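You operate a simulated robot arm through the tools that you are given. There is no shell and no other tool. Be economical: measure what you need, move in short steps, check, and stop when the job is done.

The job below is to be done with a simulated robot arm. You get a single attempt, and the scene is never put back.

TASK
Fetch the swatch and set it on top of the tin on the door end of the mixing table.

Only the result counts: the job must be done as asked and must still hold three seconds after the hand-in. Knocking over, shifting, dropping, spilling or breaking anything else fails it.

THE ROBOT
A 7-joint arm with a two-finger parallel gripper, fixed in place. Base frame: the origin is at the foot of the arm, x ahead of it, y to its left, z up; the work surface is at about z = 0. Units: m, rad, N and s.
With the tool pointing down near the work surface it reaches from about 0.24 to 0.62 m from the base axis. Its first joint turns from -1.152 to 1.152 rad. Payload 2.6 kg.
The tool frame sits at the grasp point between the pads (the TCP): z along the fingers, y along the line on which they close. The tips reach 0.03 m beyond it. Largest opening 0.094 m; finger width 0.028, thickness 0.01; the body of the gripper, 0.05 by 0.096 m, starts 0.055 m behind the TCP.
Orientation is that of the tool frame in the base frame, as a unit quaternion [x, y, z, w]. With the fingers straight down and closing along the base's y, the tool's x points along the base's -x, its y along +y and its z along -z.

THE INTERFACE
- The arm moves only by the tool drive_tool. Its argument "series" is a list of rows, each a list of 7 numbers: the turn, a rotation vector about the base's x, y, z in rad, then the shift along the base's x, y, z in m, then the opening, from 0 (shut) to 1 (fully open). In form: [[ax, ay, az, x, y, z, claw], ...]. A call has 1 to 8 rows; each row shifts and turns the commanded pose from where the row before left it. Each row takes 0.2 s and may step no farther than 0.05 m and 0.15 rad from the row before; otherwise, or with a gripper value out of range, the whole call is refused. Where a pose cannot be reached the arm comes as near as it can. A force on the tool above 40 N (or 10 N above the force at the start of the call, whichever is more), or a blocked arm, ends the call early, and 0.2 s more pass. Each finger travels about 0.072 m/s and halts on what it meets, pressing with about 38 N; the grip force reading is that of the motor and also rises with nothing between the fingers. The clock runs only during rows and for 0.2 s after the last one: add rows that do not move to give the fingers time. It gives the time, the measured TCP pose, the force on the tool (base axes), the opening and the grip force at its end, in the units of the frame above (readings bear some noise), and new pictures: "pictures" is both (left out), scene, wrist or none.
- Cameras (640 x 400 px; columns grow to the right, rows downward): "scene" is fixed at [0.0409, 0.4427, 0.5502]; the picture's right is [-0.69, -0.72, 0.00], its down [-0.49, 0.47, -0.74] and it looks along [0.53, -0.51, -0.68] (base axes); focal length 321 px, centre (320, 200). "wrist" rides on the gripper at [-0.037, 0, -0.058] in the tool frame; the picture's right is [0.00, -1.00, 0.00], its down [0.97, 0.00, -0.24] and it looks along [0.24, 0.00, 0.97] (tool axes); focal length 218 px, centre (320, 200). There is no depth. A picture from a camera that has moved, and an enlarged one, comes with that camera's place and axes in the base frame and with its lens.
- enlarge(camera, box): a new picture of the part [left, top, right, bottom] of that camera's present view, enlarged. It takes no simulated time.
- job_done(): hands the job in; it is judged then, once.

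Work in short steps. Places have to be worked out from the pictures, the camera data and where the tool is seen: move nearer, look again, correct. Check each grasp and each placing, and mend what went wrong. You have 90 turns and 150 pictures in all, those below and enlarged ones among them. Open the gripper and draw the arm clear of the work before you hand the job in, unless the task says otherwise; then end with one line.

The tools are called after "Emit:" by a JSON object that holds its "fn" and its "kwargs". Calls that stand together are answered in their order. drive_tool: Moves the arm, as the interface text tells. Its arguments: {"type":"object","properties":{"series":{"type":"array"},"pictures":{"type":"string","enum":["both","scene","wrist","none"]}},"required":["series"]} The other tools are called the same way: enlarge (camera, box) takes an enlarged picture of a part of a camera's view; job_done () hands the job in.

At the start:

```text
clock: 0.0
eef_pos: [0.3397, 0.2618, 0.3267]
tcp_rot: [0.0, 1.0, 0.0, -0.001]
contact_force: [-0.5, 0.8, -1.3]
opening: 0.0942
grasp_force: 0.0
```

scene: 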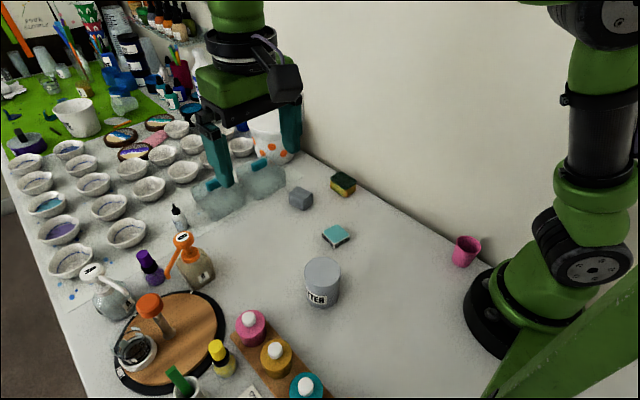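
wrist: 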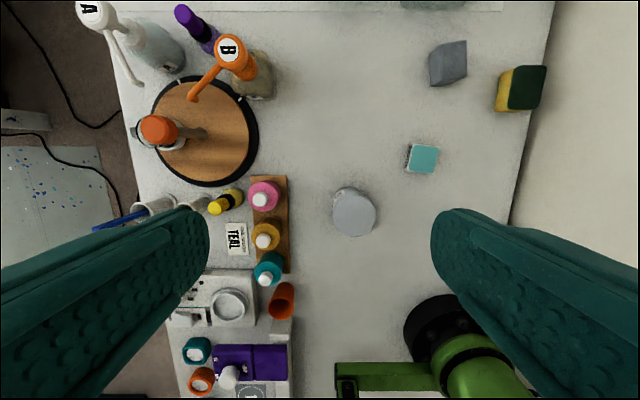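

The scene shows a teal square (the likely swatch) and a grey tin nearby. I enlarge both areas before deciding which is which.

Emit:
{"fn": "enlarge", "kwargs": {"camera": "scene", "box": [260, 160, 420, 320]}}

Emit:
{"fn": "enlarge", "kwargs": {"camera": "scene", "box": [0, 0, 240, 150]}}

Emit:
{"fn": "enlarge", "kwargs": {"camera": "wrist", "box": [120, 160, 440, 400]}}

```text
2.50 times, centred on (340, 240) of scene
camera zoom: at [0.0409, 0.4427, 0.5502], right [-0.69, -0.72, 0.0], down [-0.49, 0.47, -0.74], along [0.53, -0.51, -0.68], focal length 803 px, centre (270, 100)
```

zoom: 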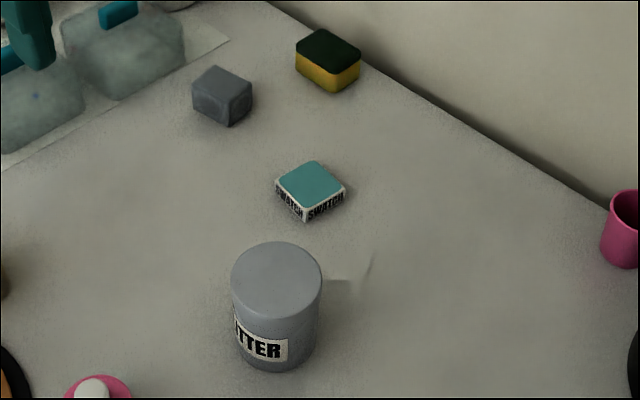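

```text
2.67 times, centred on (120, 75) of scene
camera zoom: at [0.0409, 0.4427, 0.5502], right [-0.69, -0.72, 0.0], down [-0.49, 0.47, -0.74], along [0.53, -0.51, -0.68], focal length 857 px, centre (853, 533)
```

zoom: 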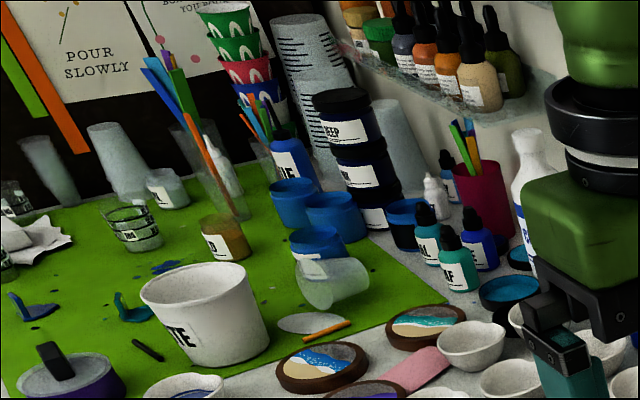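

```text
1.67 times, centred on (280, 280) of wrist
camera zoom: at [0.3764, 0.2613, 0.3847], right [0.0, -1.0, 0.0], down [-0.97, 0.0, 0.24], along [-0.24, 0.0, -0.97], focal length 364 px, centre (387, 67)
```

zoom: 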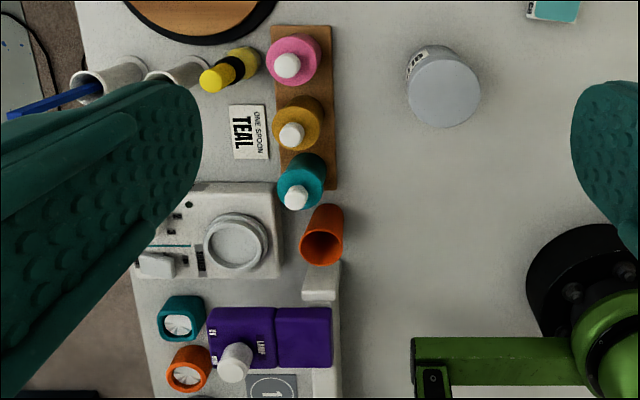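

The teal block is labelled SWATCH, at about (0.355, 0.09). A tin "…TTER" stands at about (0.28, 0.21). "Door end" suggests there may be more than one tin or table, so I check the rest of the scene.

Emit:
{"fn": "enlarge", "kwargs": {"camera": "scene", "box": [0, 140, 320, 400]}}

Emit:
{"fn": "enlarge", "kwargs": {"camera": "wrist", "box": [0, 0, 320, 200]}}

Emit:
{"fn": "drive_tool", "kwargs": {"series": [[0, -0.14, 0, -0.01, -0.02, 0.04, 1], [0, -0.14, 0, -0.01, -0.02, 0.04, 1], [0, -0.14, 0, -0.01, -0.02, 0.02, 1], [0, -0.14, 0, -0.01, -0.02, 0.02, 1]]}}

```text
1.54 times, centred on (160, 270) of scene
camera zoom: at [0.0409, 0.4427, 0.5502], right [-0.69, -0.72, 0.0], down [-0.49, 0.47, -0.74], along [0.53, -0.51, -0.68], focal length 494 px, centre (566, 92)
```

zoom: 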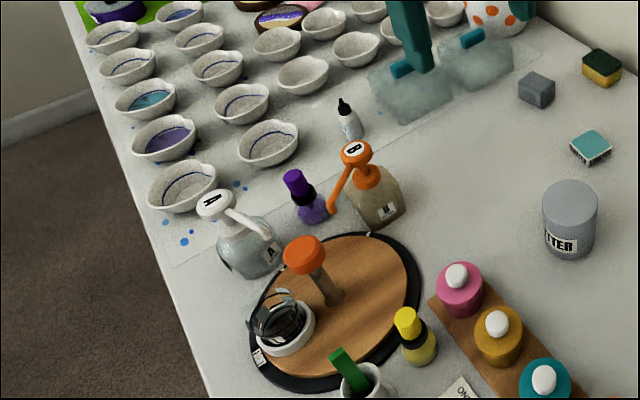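

```text
2.00 times, centred on (160, 100) of wrist
camera zoom: at [0.3764, 0.2613, 0.3847], right [0.0, -1.0, 0.0], down [-0.97, 0.0, 0.24], along [-0.24, 0.0, -0.97], focal length 436 px, centre (640, 400)
```

zoom: 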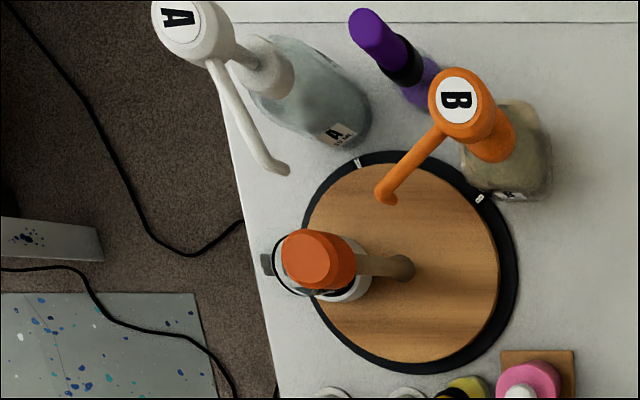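

```text
clock: 1.0
eef_pos: [0.2965, 0.1819, 0.4485]
tcp_rot: [0.001, 0.961, -0.001, 0.277]
contact_force: [-0.4, 0.3, -0.2]
opening: 0.0941
grasp_force: 0.1
camera wrist: at [0.2973, 0.1818, 0.5174], right [0.0, -1.0, 0.0], down [-0.95, 0.0, -0.31], along [0.31, 0.0, -0.95], focal length 218 px, centre (320, 200)
```

scene: 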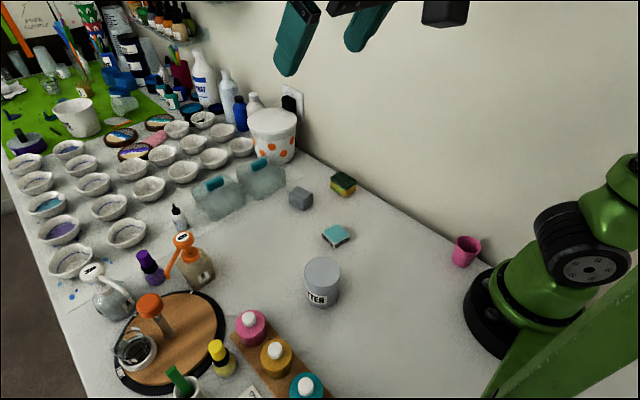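
wrist: 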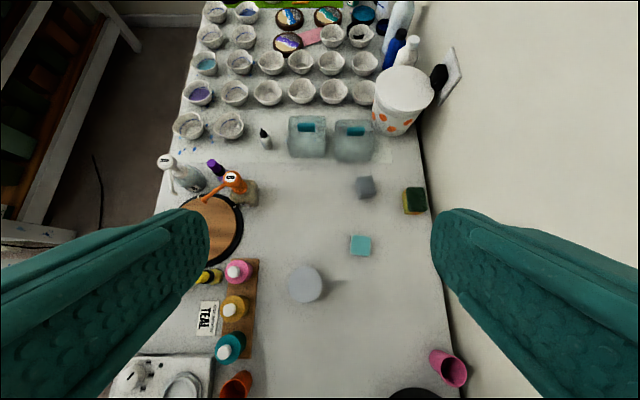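

Only one tin is in reach (GLITTER-type label), so the target is clear. I straighten the tool and move above the swatch for a closer look.

Emit:
{"fn": "drive_tool", "kwargs": {"series": [[0, 0.14, 0, 0.015, -0.023, -0.035, 1], [0, 0.14, 0, 0.015, -0.023, -0.035, 1], [0, 0.14, 0, 0.015, -0.023, -0.035, 1], [0, 0.14, 0, 0.013, -0.023, -0.035, 1], [0, 0, 0, 0, 0, -0.045, 1], [0, 0, 0, 0, 0, -0.045, 1], [0, 0, 0, 0, 0, -0.045, 1], [0, 0, 0, 0, 0, 0, 1]]}}

```text
clock: 2.8
eef_pos: [0.3575, 0.0912, 0.1721]
tcp_rot: [0.001, 1.0, 0.0, 0.0]
contact_force: [-0.5, 0.1, -0.7]
opening: 0.0945
grasp_force: 0.2
camera wrist: at [0.3933, 0.0904, 0.23], right [0.0, -1.0, 0.0], down [-0.97, 0.0, 0.24], along [-0.24, 0.0, -0.97], focal length 218 px, centre (320, 200)
```

scene: 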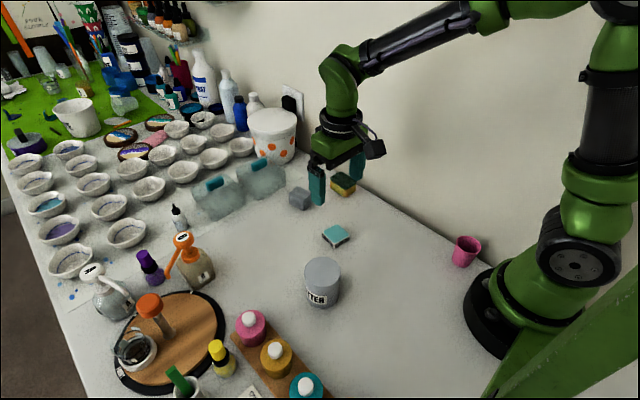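
wrist: 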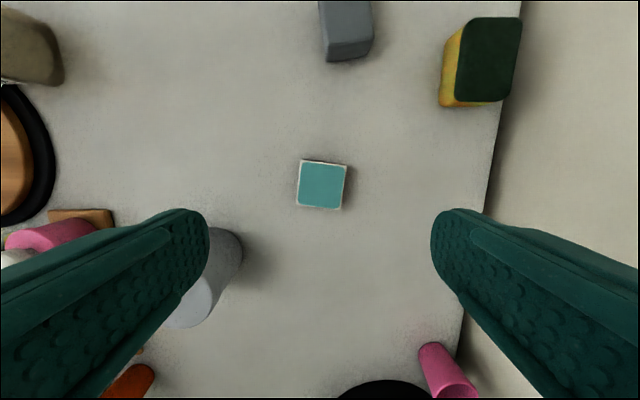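

The swatch centre is at about (0.354, 0.088), about 44 mm wide, turned roughly -0.1 rad. I turn to match and descend so that the tips stop just above the table.

Emit:
{"fn": "drive_tool", "kwargs": {"series": [[0, 0, -0.1, -0.003, -0.003, -0.04, 1], [0, 0, 0, 0, 0, -0.04, 1], [0, 0, 0, 0, 0, -0.03, 1], [0, 0, 0, 0, 0, -0.015, 1], [0, 0, 0, 0, 0, -0.008, 1], [0, 0, 0, 0, 0, 0, 1]]}}

Emit:
{"fn": "enlarge", "kwargs": {"camera": "scene", "box": [280, 180, 400, 320]}}

```text
clock: 4.2
eef_pos: [0.3529, 0.0873, 0.0384]
tcp_rot: [0.049, 0.999, 0.0, 0.0]
contact_force: [0.2, -0.2, -0.3]
opening: 0.094
grasp_force: 0.0
camera wrist: at [0.3901, 0.083, 0.0964], right [-0.1, -0.99, 0.0], down [-0.97, 0.1, 0.24], along [-0.24, 0.02, -0.97], focal length 218 px, centre (320, 200)
```

scene: 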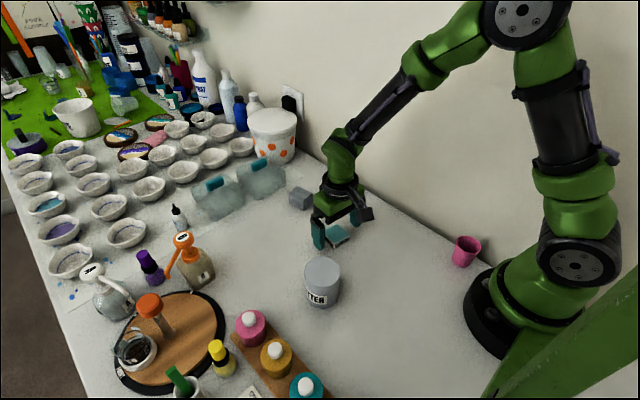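
wrist: 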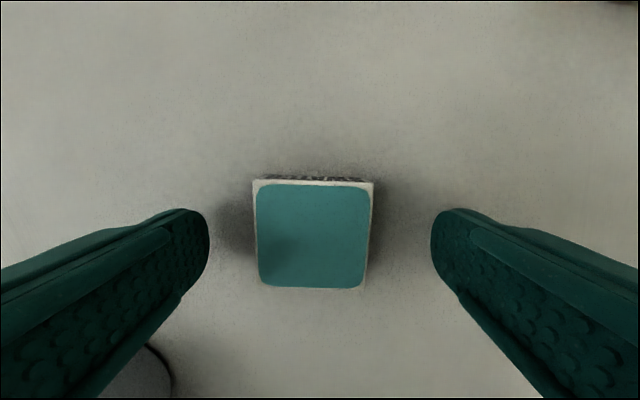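

```text
2.86 times, centred on (340, 250) of scene
camera zoom: at [0.0409, 0.4427, 0.5502], right [-0.69, -0.72, 0.0], down [-0.49, 0.47, -0.74], along [0.53, -0.51, -0.68], focal length 918 px, centre (263, 57)
```

zoom: 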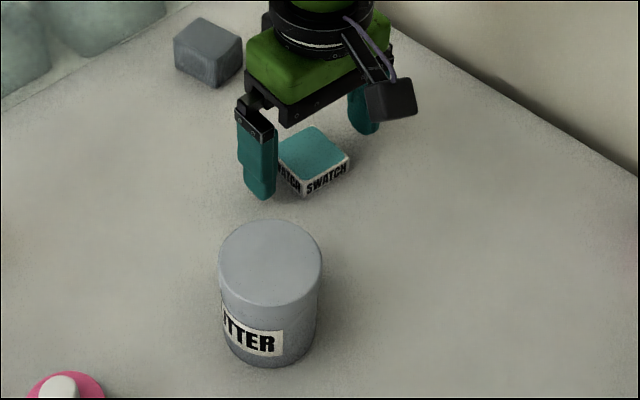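

The swatch lies between the fingers, about 4 mm further out (+x) and 2 mm to +y. I correct this, go down 4 mm and close.

Emit:
{"fn": "drive_tool", "kwargs": {"series": [[0, 0, 0, 0.004, 0.002, -0.004, 1], [0, 0, 0, 0, 0, 0, 1], [0, 0, 0, 0, 0, 0, 0.6], [0, 0, 0, 0, 0, 0, 0.3], [0, 0, 0, 0, 0, 0, 0.2], [0, 0, 0, 0, 0, 0, 0.2], [0, 0, 0, 0, 0, 0, 0.2]], "pictures": "wrist"}}

```text
clock: 5.8
eef_pos: [0.3579, 0.0886, 0.0349]
tcp_rot: [0.05, 0.999, -0.001, 0.0]
contact_force: [0.5, -0.3, 0.0]
opening: 0.0452
grasp_force: 37.6
camera wrist: at [0.3946, 0.0847, 0.0929], right [-0.1, -0.99, 0.0], down [-0.97, 0.1, 0.24], along [-0.24, 0.02, -0.97], focal length 218 px, centre (320, 200)
```

wrist: 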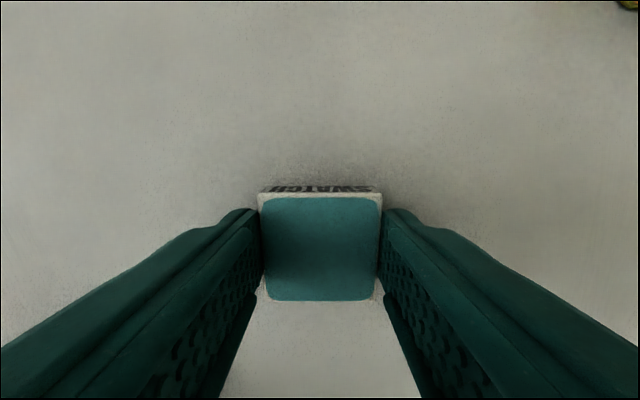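

The grip holds at 45 mm with 38 N. I lift the swatch and move over toward the tin, staying high.

Emit:
{"fn": "drive_tool", "kwargs": {"series": [[0, 0, 0, 0, 0, 0.03, 0.2], [0, 0, 0, 0, 0, 0.045, 0.2], [0, 0, 0, 0, 0, 0.045, 0.2], [0, 0, 0, -0.02, 0.03, 0.03, 0.2], [0, 0, 0, -0.02, 0.03, 0, 0.2], [0, 0, 0, -0.02, 0.03, 0, 0.2], [0, 0, 0.1, -0.015, 0.03, 0, 0.2], [0, 0, 0, 0, 0, 0, 0.2]]}}

Emit:
{"fn": "enlarge", "kwargs": {"camera": "scene", "box": [240, 160, 400, 320]}}

```text
clock: 7.6
eef_pos: [0.282, 0.2065, 0.1845]
tcp_rot: [-0.001, 1.0, 0.0, 0.0]
contact_force: [0.7, -0.6, -0.5]
opening: 0.0446
grasp_force: 37.6
camera wrist: at [0.3198, 0.2057, 0.2425], right [0.0, -1.0, 0.0], down [-0.97, 0.0, 0.24], along [-0.24, 0.0, -0.97], focal length 218 px, centre (320, 200)
```

scene: 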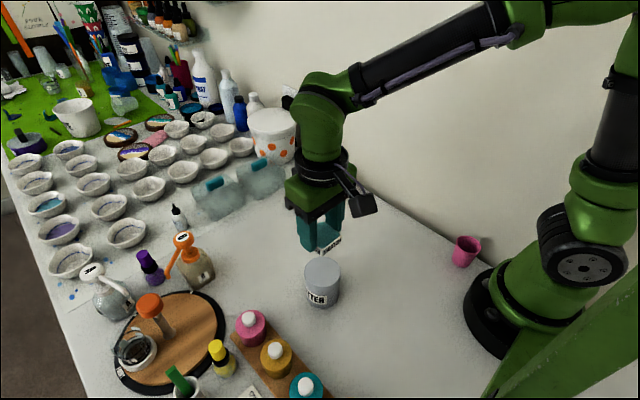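
wrist: 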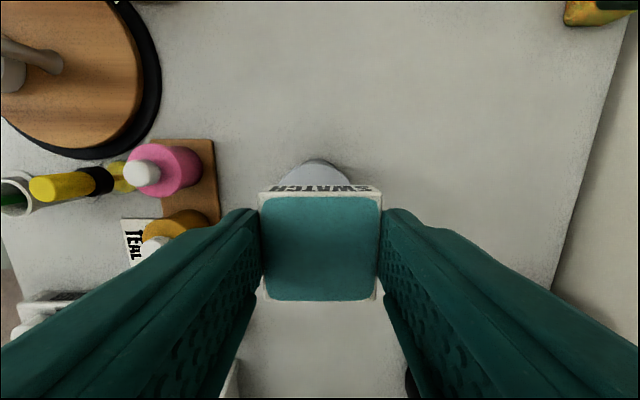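

```text
2.50 times, centred on (320, 240) of scene
camera zoom: at [0.0409, 0.4427, 0.5502], right [-0.69, -0.72, 0.0], down [-0.49, 0.47, -0.74], along [0.53, -0.51, -0.68], focal length 803 px, centre (320, 100)
```

zoom: 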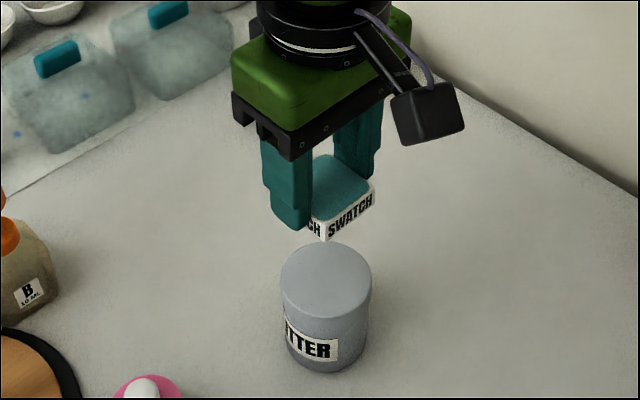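

Tin centre estimate is (0.278, 0.208), top at about 0.073, so contact should come near TCP z ≈ 0.108. I shift slightly and lower to just above it.

Emit:
{"fn": "drive_tool", "kwargs": {"series": [[0, 0, 0, -0.003, 0.0015, -0.03, 0.2], [0, 0, 0, 0, 0, -0.025, 0.2], [0, 0, 0, 0, 0, -0.012, 0.2], [0, 0, 0, 0, 0, 0, 0.2]], "pictures": "wrist"}}

Emit:
{"fn": "enlarge", "kwargs": {"camera": "scene", "box": [270, 200, 370, 320]}}

```text
clock: 8.6
eef_pos: [0.2802, 0.2089, 0.1185]
tcp_rot: [0.0, 1.0, 0.0, 0.0]
contact_force: [-0.2, -0.2, -0.9]
opening: 0.0449
grasp_force: 38.0
camera wrist: at [0.317, 0.2087, 0.1754], right [0.0, -1.0, 0.0], down [-0.97, 0.0, 0.24], along [-0.24, 0.0, -0.97], focal length 218 px, centre (320, 200)
```

wrist: 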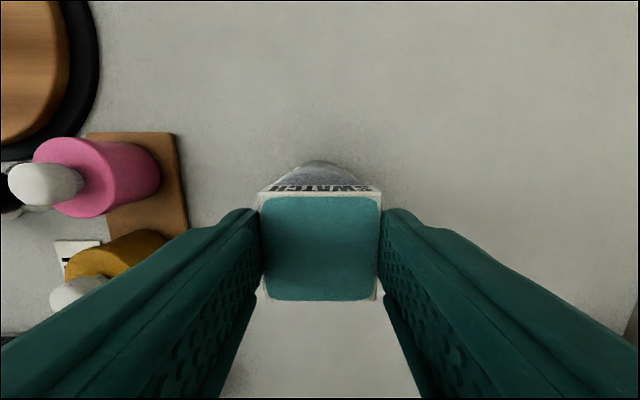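

```text
3.33 times, centred on (320, 260) of scene
camera zoom: at [0.0409, 0.4427, 0.5502], right [-0.69, -0.72, 0.0], down [-0.49, 0.47, -0.74], along [0.53, -0.51, -0.68], focal length 1071 px, centre (320, 0)
```

zoom: 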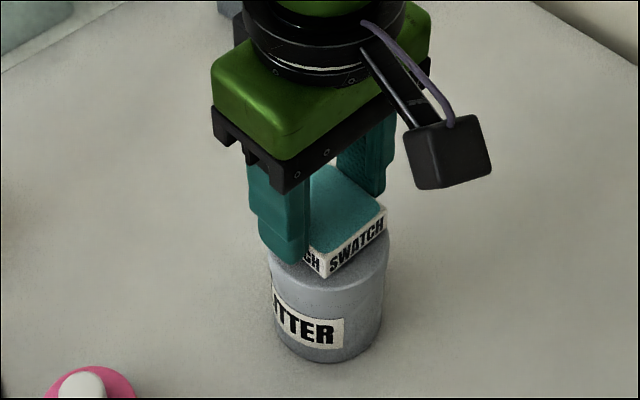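

The swatch is centred over the tin with a small gap left. I lower it in 2 mm steps and watch the force.

Emit:
{"fn": "drive_tool", "kwargs": {"series": [[0, 0, 0, -0.001, 0, -0.003, 0.2], [0, 0, 0, 0, 0, -0.002, 0.2], [0, 0, 0, 0, 0, -0.002, 0.2]], "pictures": "wrist"}}

Emit:
{"fn": "enlarge", "kwargs": {"camera": "scene", "box": [270, 200, 370, 320]}}

```text
clock: 9.4
eef_pos: [0.2815, 0.2102, 0.1125]
tcp_rot: [0.002, 1.0, 0.001, 0.002]
contact_force: [-6.9, -9.5, 34.8]
opening: 0.0448
grasp_force: 37.5
camera wrist: at [0.3172, 0.2098, 0.1704], right [0.0, -1.0, 0.0], down [-0.97, 0.0, 0.24], along [-0.24, 0.0, -0.97], focal length 218 px, centre (320, 200)
```

wrist: 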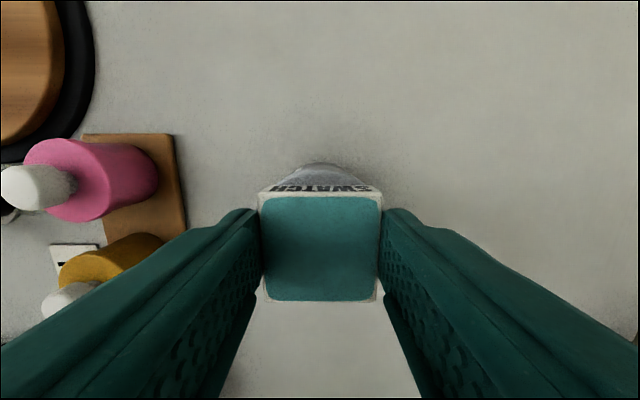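

```text
3.33 times, centred on (320, 260) of scene
camera zoom: at [0.0408, 0.4426, 0.5503], right [-0.69, -0.72, 0.0], down [-0.49, 0.47, -0.74], along [0.53, -0.51, -0.68], focal length 1071 px, centre (320, 0)
```

zoom: 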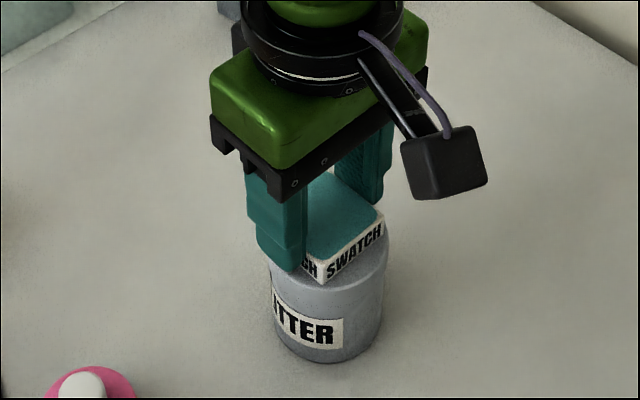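

Contact reached (35 N upward) with the swatch resting on the tin. I ease up about 2 mm to relieve the push and check before releasing.

Emit:
{"fn": "drive_tool", "kwargs": {"series": [[0, 0, 0, 0, 0, 0.001, 0.2], [0, 0, 0, 0, 0, 0.001, 0.2], [0, 0, 0, 0, 0, 0, 0.2]], "pictures": "none"}}

```text
clock: 10.2
eef_pos: [0.2793, 0.209, 0.1119]
tcp_rot: [0.0, 1.0, 0.001, 0.0]
contact_force: [3.8, 1.8, 10.3]
opening: 0.0448
grasp_force: 38.0
```

Still 10 N of push, so I ease a bit more and then open slowly.

Emit:
{"fn": "drive_tool", "kwargs": {"series": [[0, 0, 0, 0, 0, 0.0007, 0.2], [0, 0, 0, 0, 0, 0, 0.45], [0, 0, 0, 0, 0, 0, 0.55], [0, 0, 0, 0, 0, 0, 0.75], [0, 0, 0, 0, 0, 0, 0.75]]}}

Emit:
{"fn": "enlarge", "kwargs": {"camera": "scene", "box": [270, 200, 370, 320]}}

```text
clock: 11.4
eef_pos: [0.2796, 0.2102, 0.1132]
tcp_rot: [0.0, 1.0, 0.0, 0.001]
contact_force: [-0.3, 0.5, 1.4]
opening: 0.0704
grasp_force: 0.1
camera wrist: at [0.3162, 0.2098, 0.1706], right [0.0, -1.0, 0.0], down [-0.97, 0.0, 0.24], along [-0.24, 0.0, -0.97], focal length 218 px, centre (320, 200)
```

scene: 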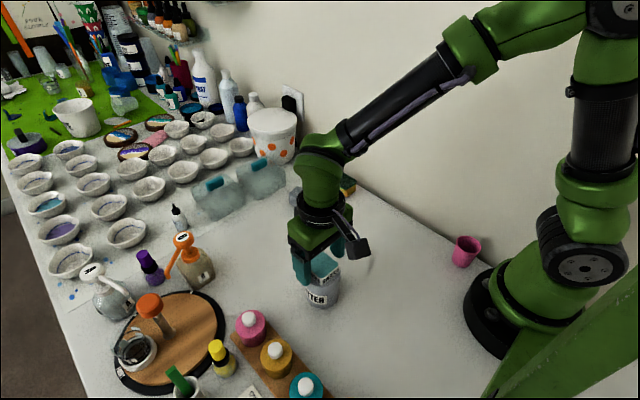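
wrist: 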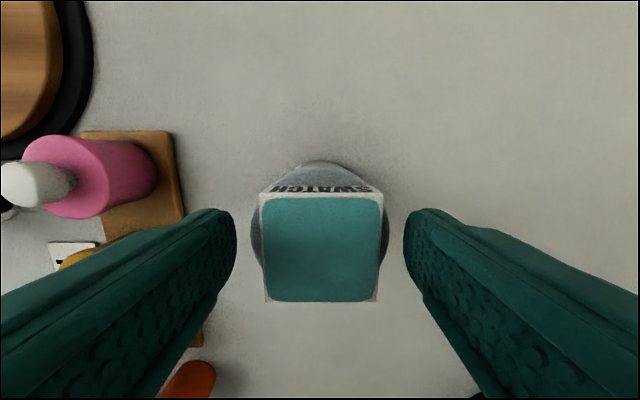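

```text
3.33 times, centred on (320, 260) of scene
camera zoom: at [0.0409, 0.4427, 0.5502], right [-0.69, -0.72, 0.0], down [-0.49, 0.47, -0.74], along [0.53, -0.51, -0.68], focal length 1071 px, centre (320, 0)
```

zoom: 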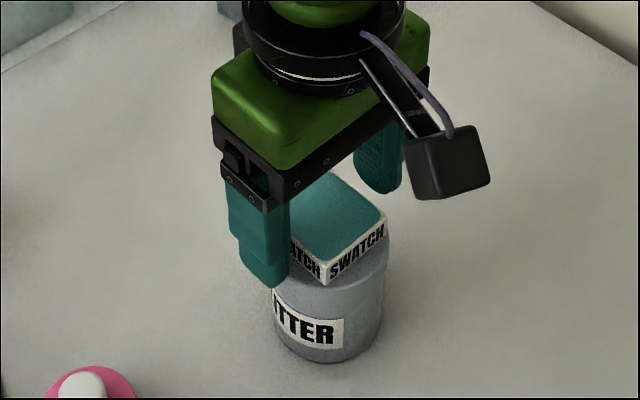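

The swatch is released and sits on the tin, and both fingers are clear. I withdraw straight up, then aside.

Emit:
{"fn": "drive_tool", "kwargs": {"series": [[0, 0, 0, 0, 0, 0.02, 0.75], [0, 0, 0, 0, 0, 0.04, 0.75], [0, 0, 0, 0, 0, 0.045, 1], [0, 0, 0, 0, 0, 0.045, 1], [0, 0, 0, 0.03, -0.03, 0.01, 1], [0, 0, 0, 0.03, -0.03, 0, 1], [0, 0, 0, 0.03, -0.03, 0, 1], [0, 0, 0, 0, 0, 0, 1]]}}

Emit:
{"fn": "enlarge", "kwargs": {"camera": "scene", "box": [240, 200, 400, 320]}}

```text
clock: 13.2
eef_pos: [0.3698, 0.1183, 0.274]
tcp_rot: [0.0, 1.0, 0.0, 0.0]
contact_force: [-0.5, 0.6, -0.2]
opening: 0.0939
grasp_force: 0.0
camera wrist: at [0.4072, 0.1174, 0.3319], right [0.0, -1.0, 0.0], down [-0.97, 0.0, 0.24], along [-0.24, 0.0, -0.97], focal length 218 px, centre (320, 200)
```

scene: 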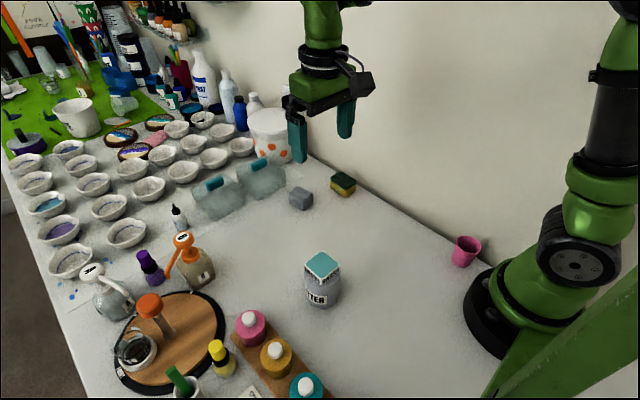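
wrist: 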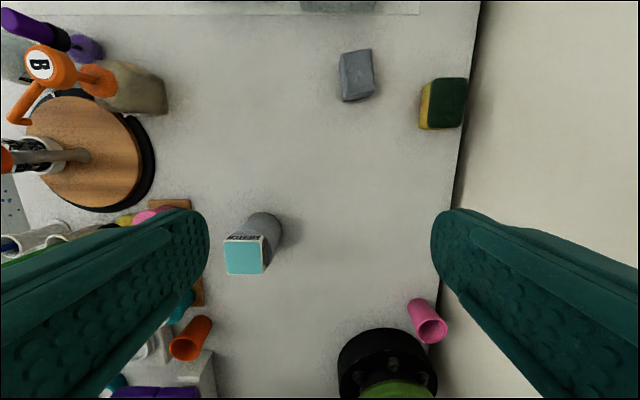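

```text
3.33 times, centred on (320, 260) of scene
camera zoom: at [0.0409, 0.4426, 0.5502], right [-0.69, -0.72, 0.0], down [-0.49, 0.47, -0.74], along [0.53, -0.51, -0.68], focal length 1071 px, centre (320, 0)
```

zoom: 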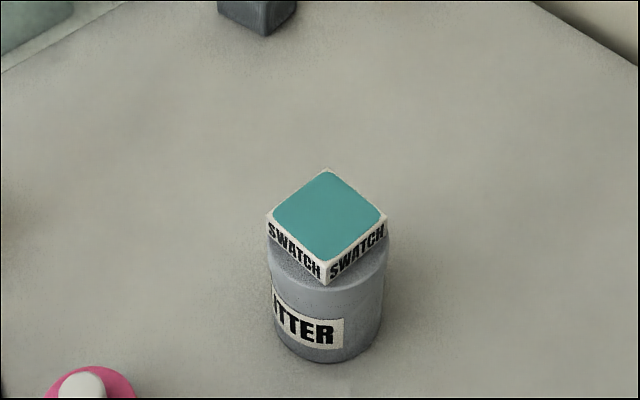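

The swatch rests flat and central on the tin, nothing else has moved, and the arm is clear. I hand the job in.

Emit:
{"fn": "job_done", "kwargs": {}}

```text
The job is handed in.
```

The swatch is sitting flat and centred on the grey "…TTER" tin, and the arm is open and clear. I couldn't see a door in either camera view, but this was the only tin I could see within reach, so I took it as the one you meant. In the last pictures nothing else had moved.
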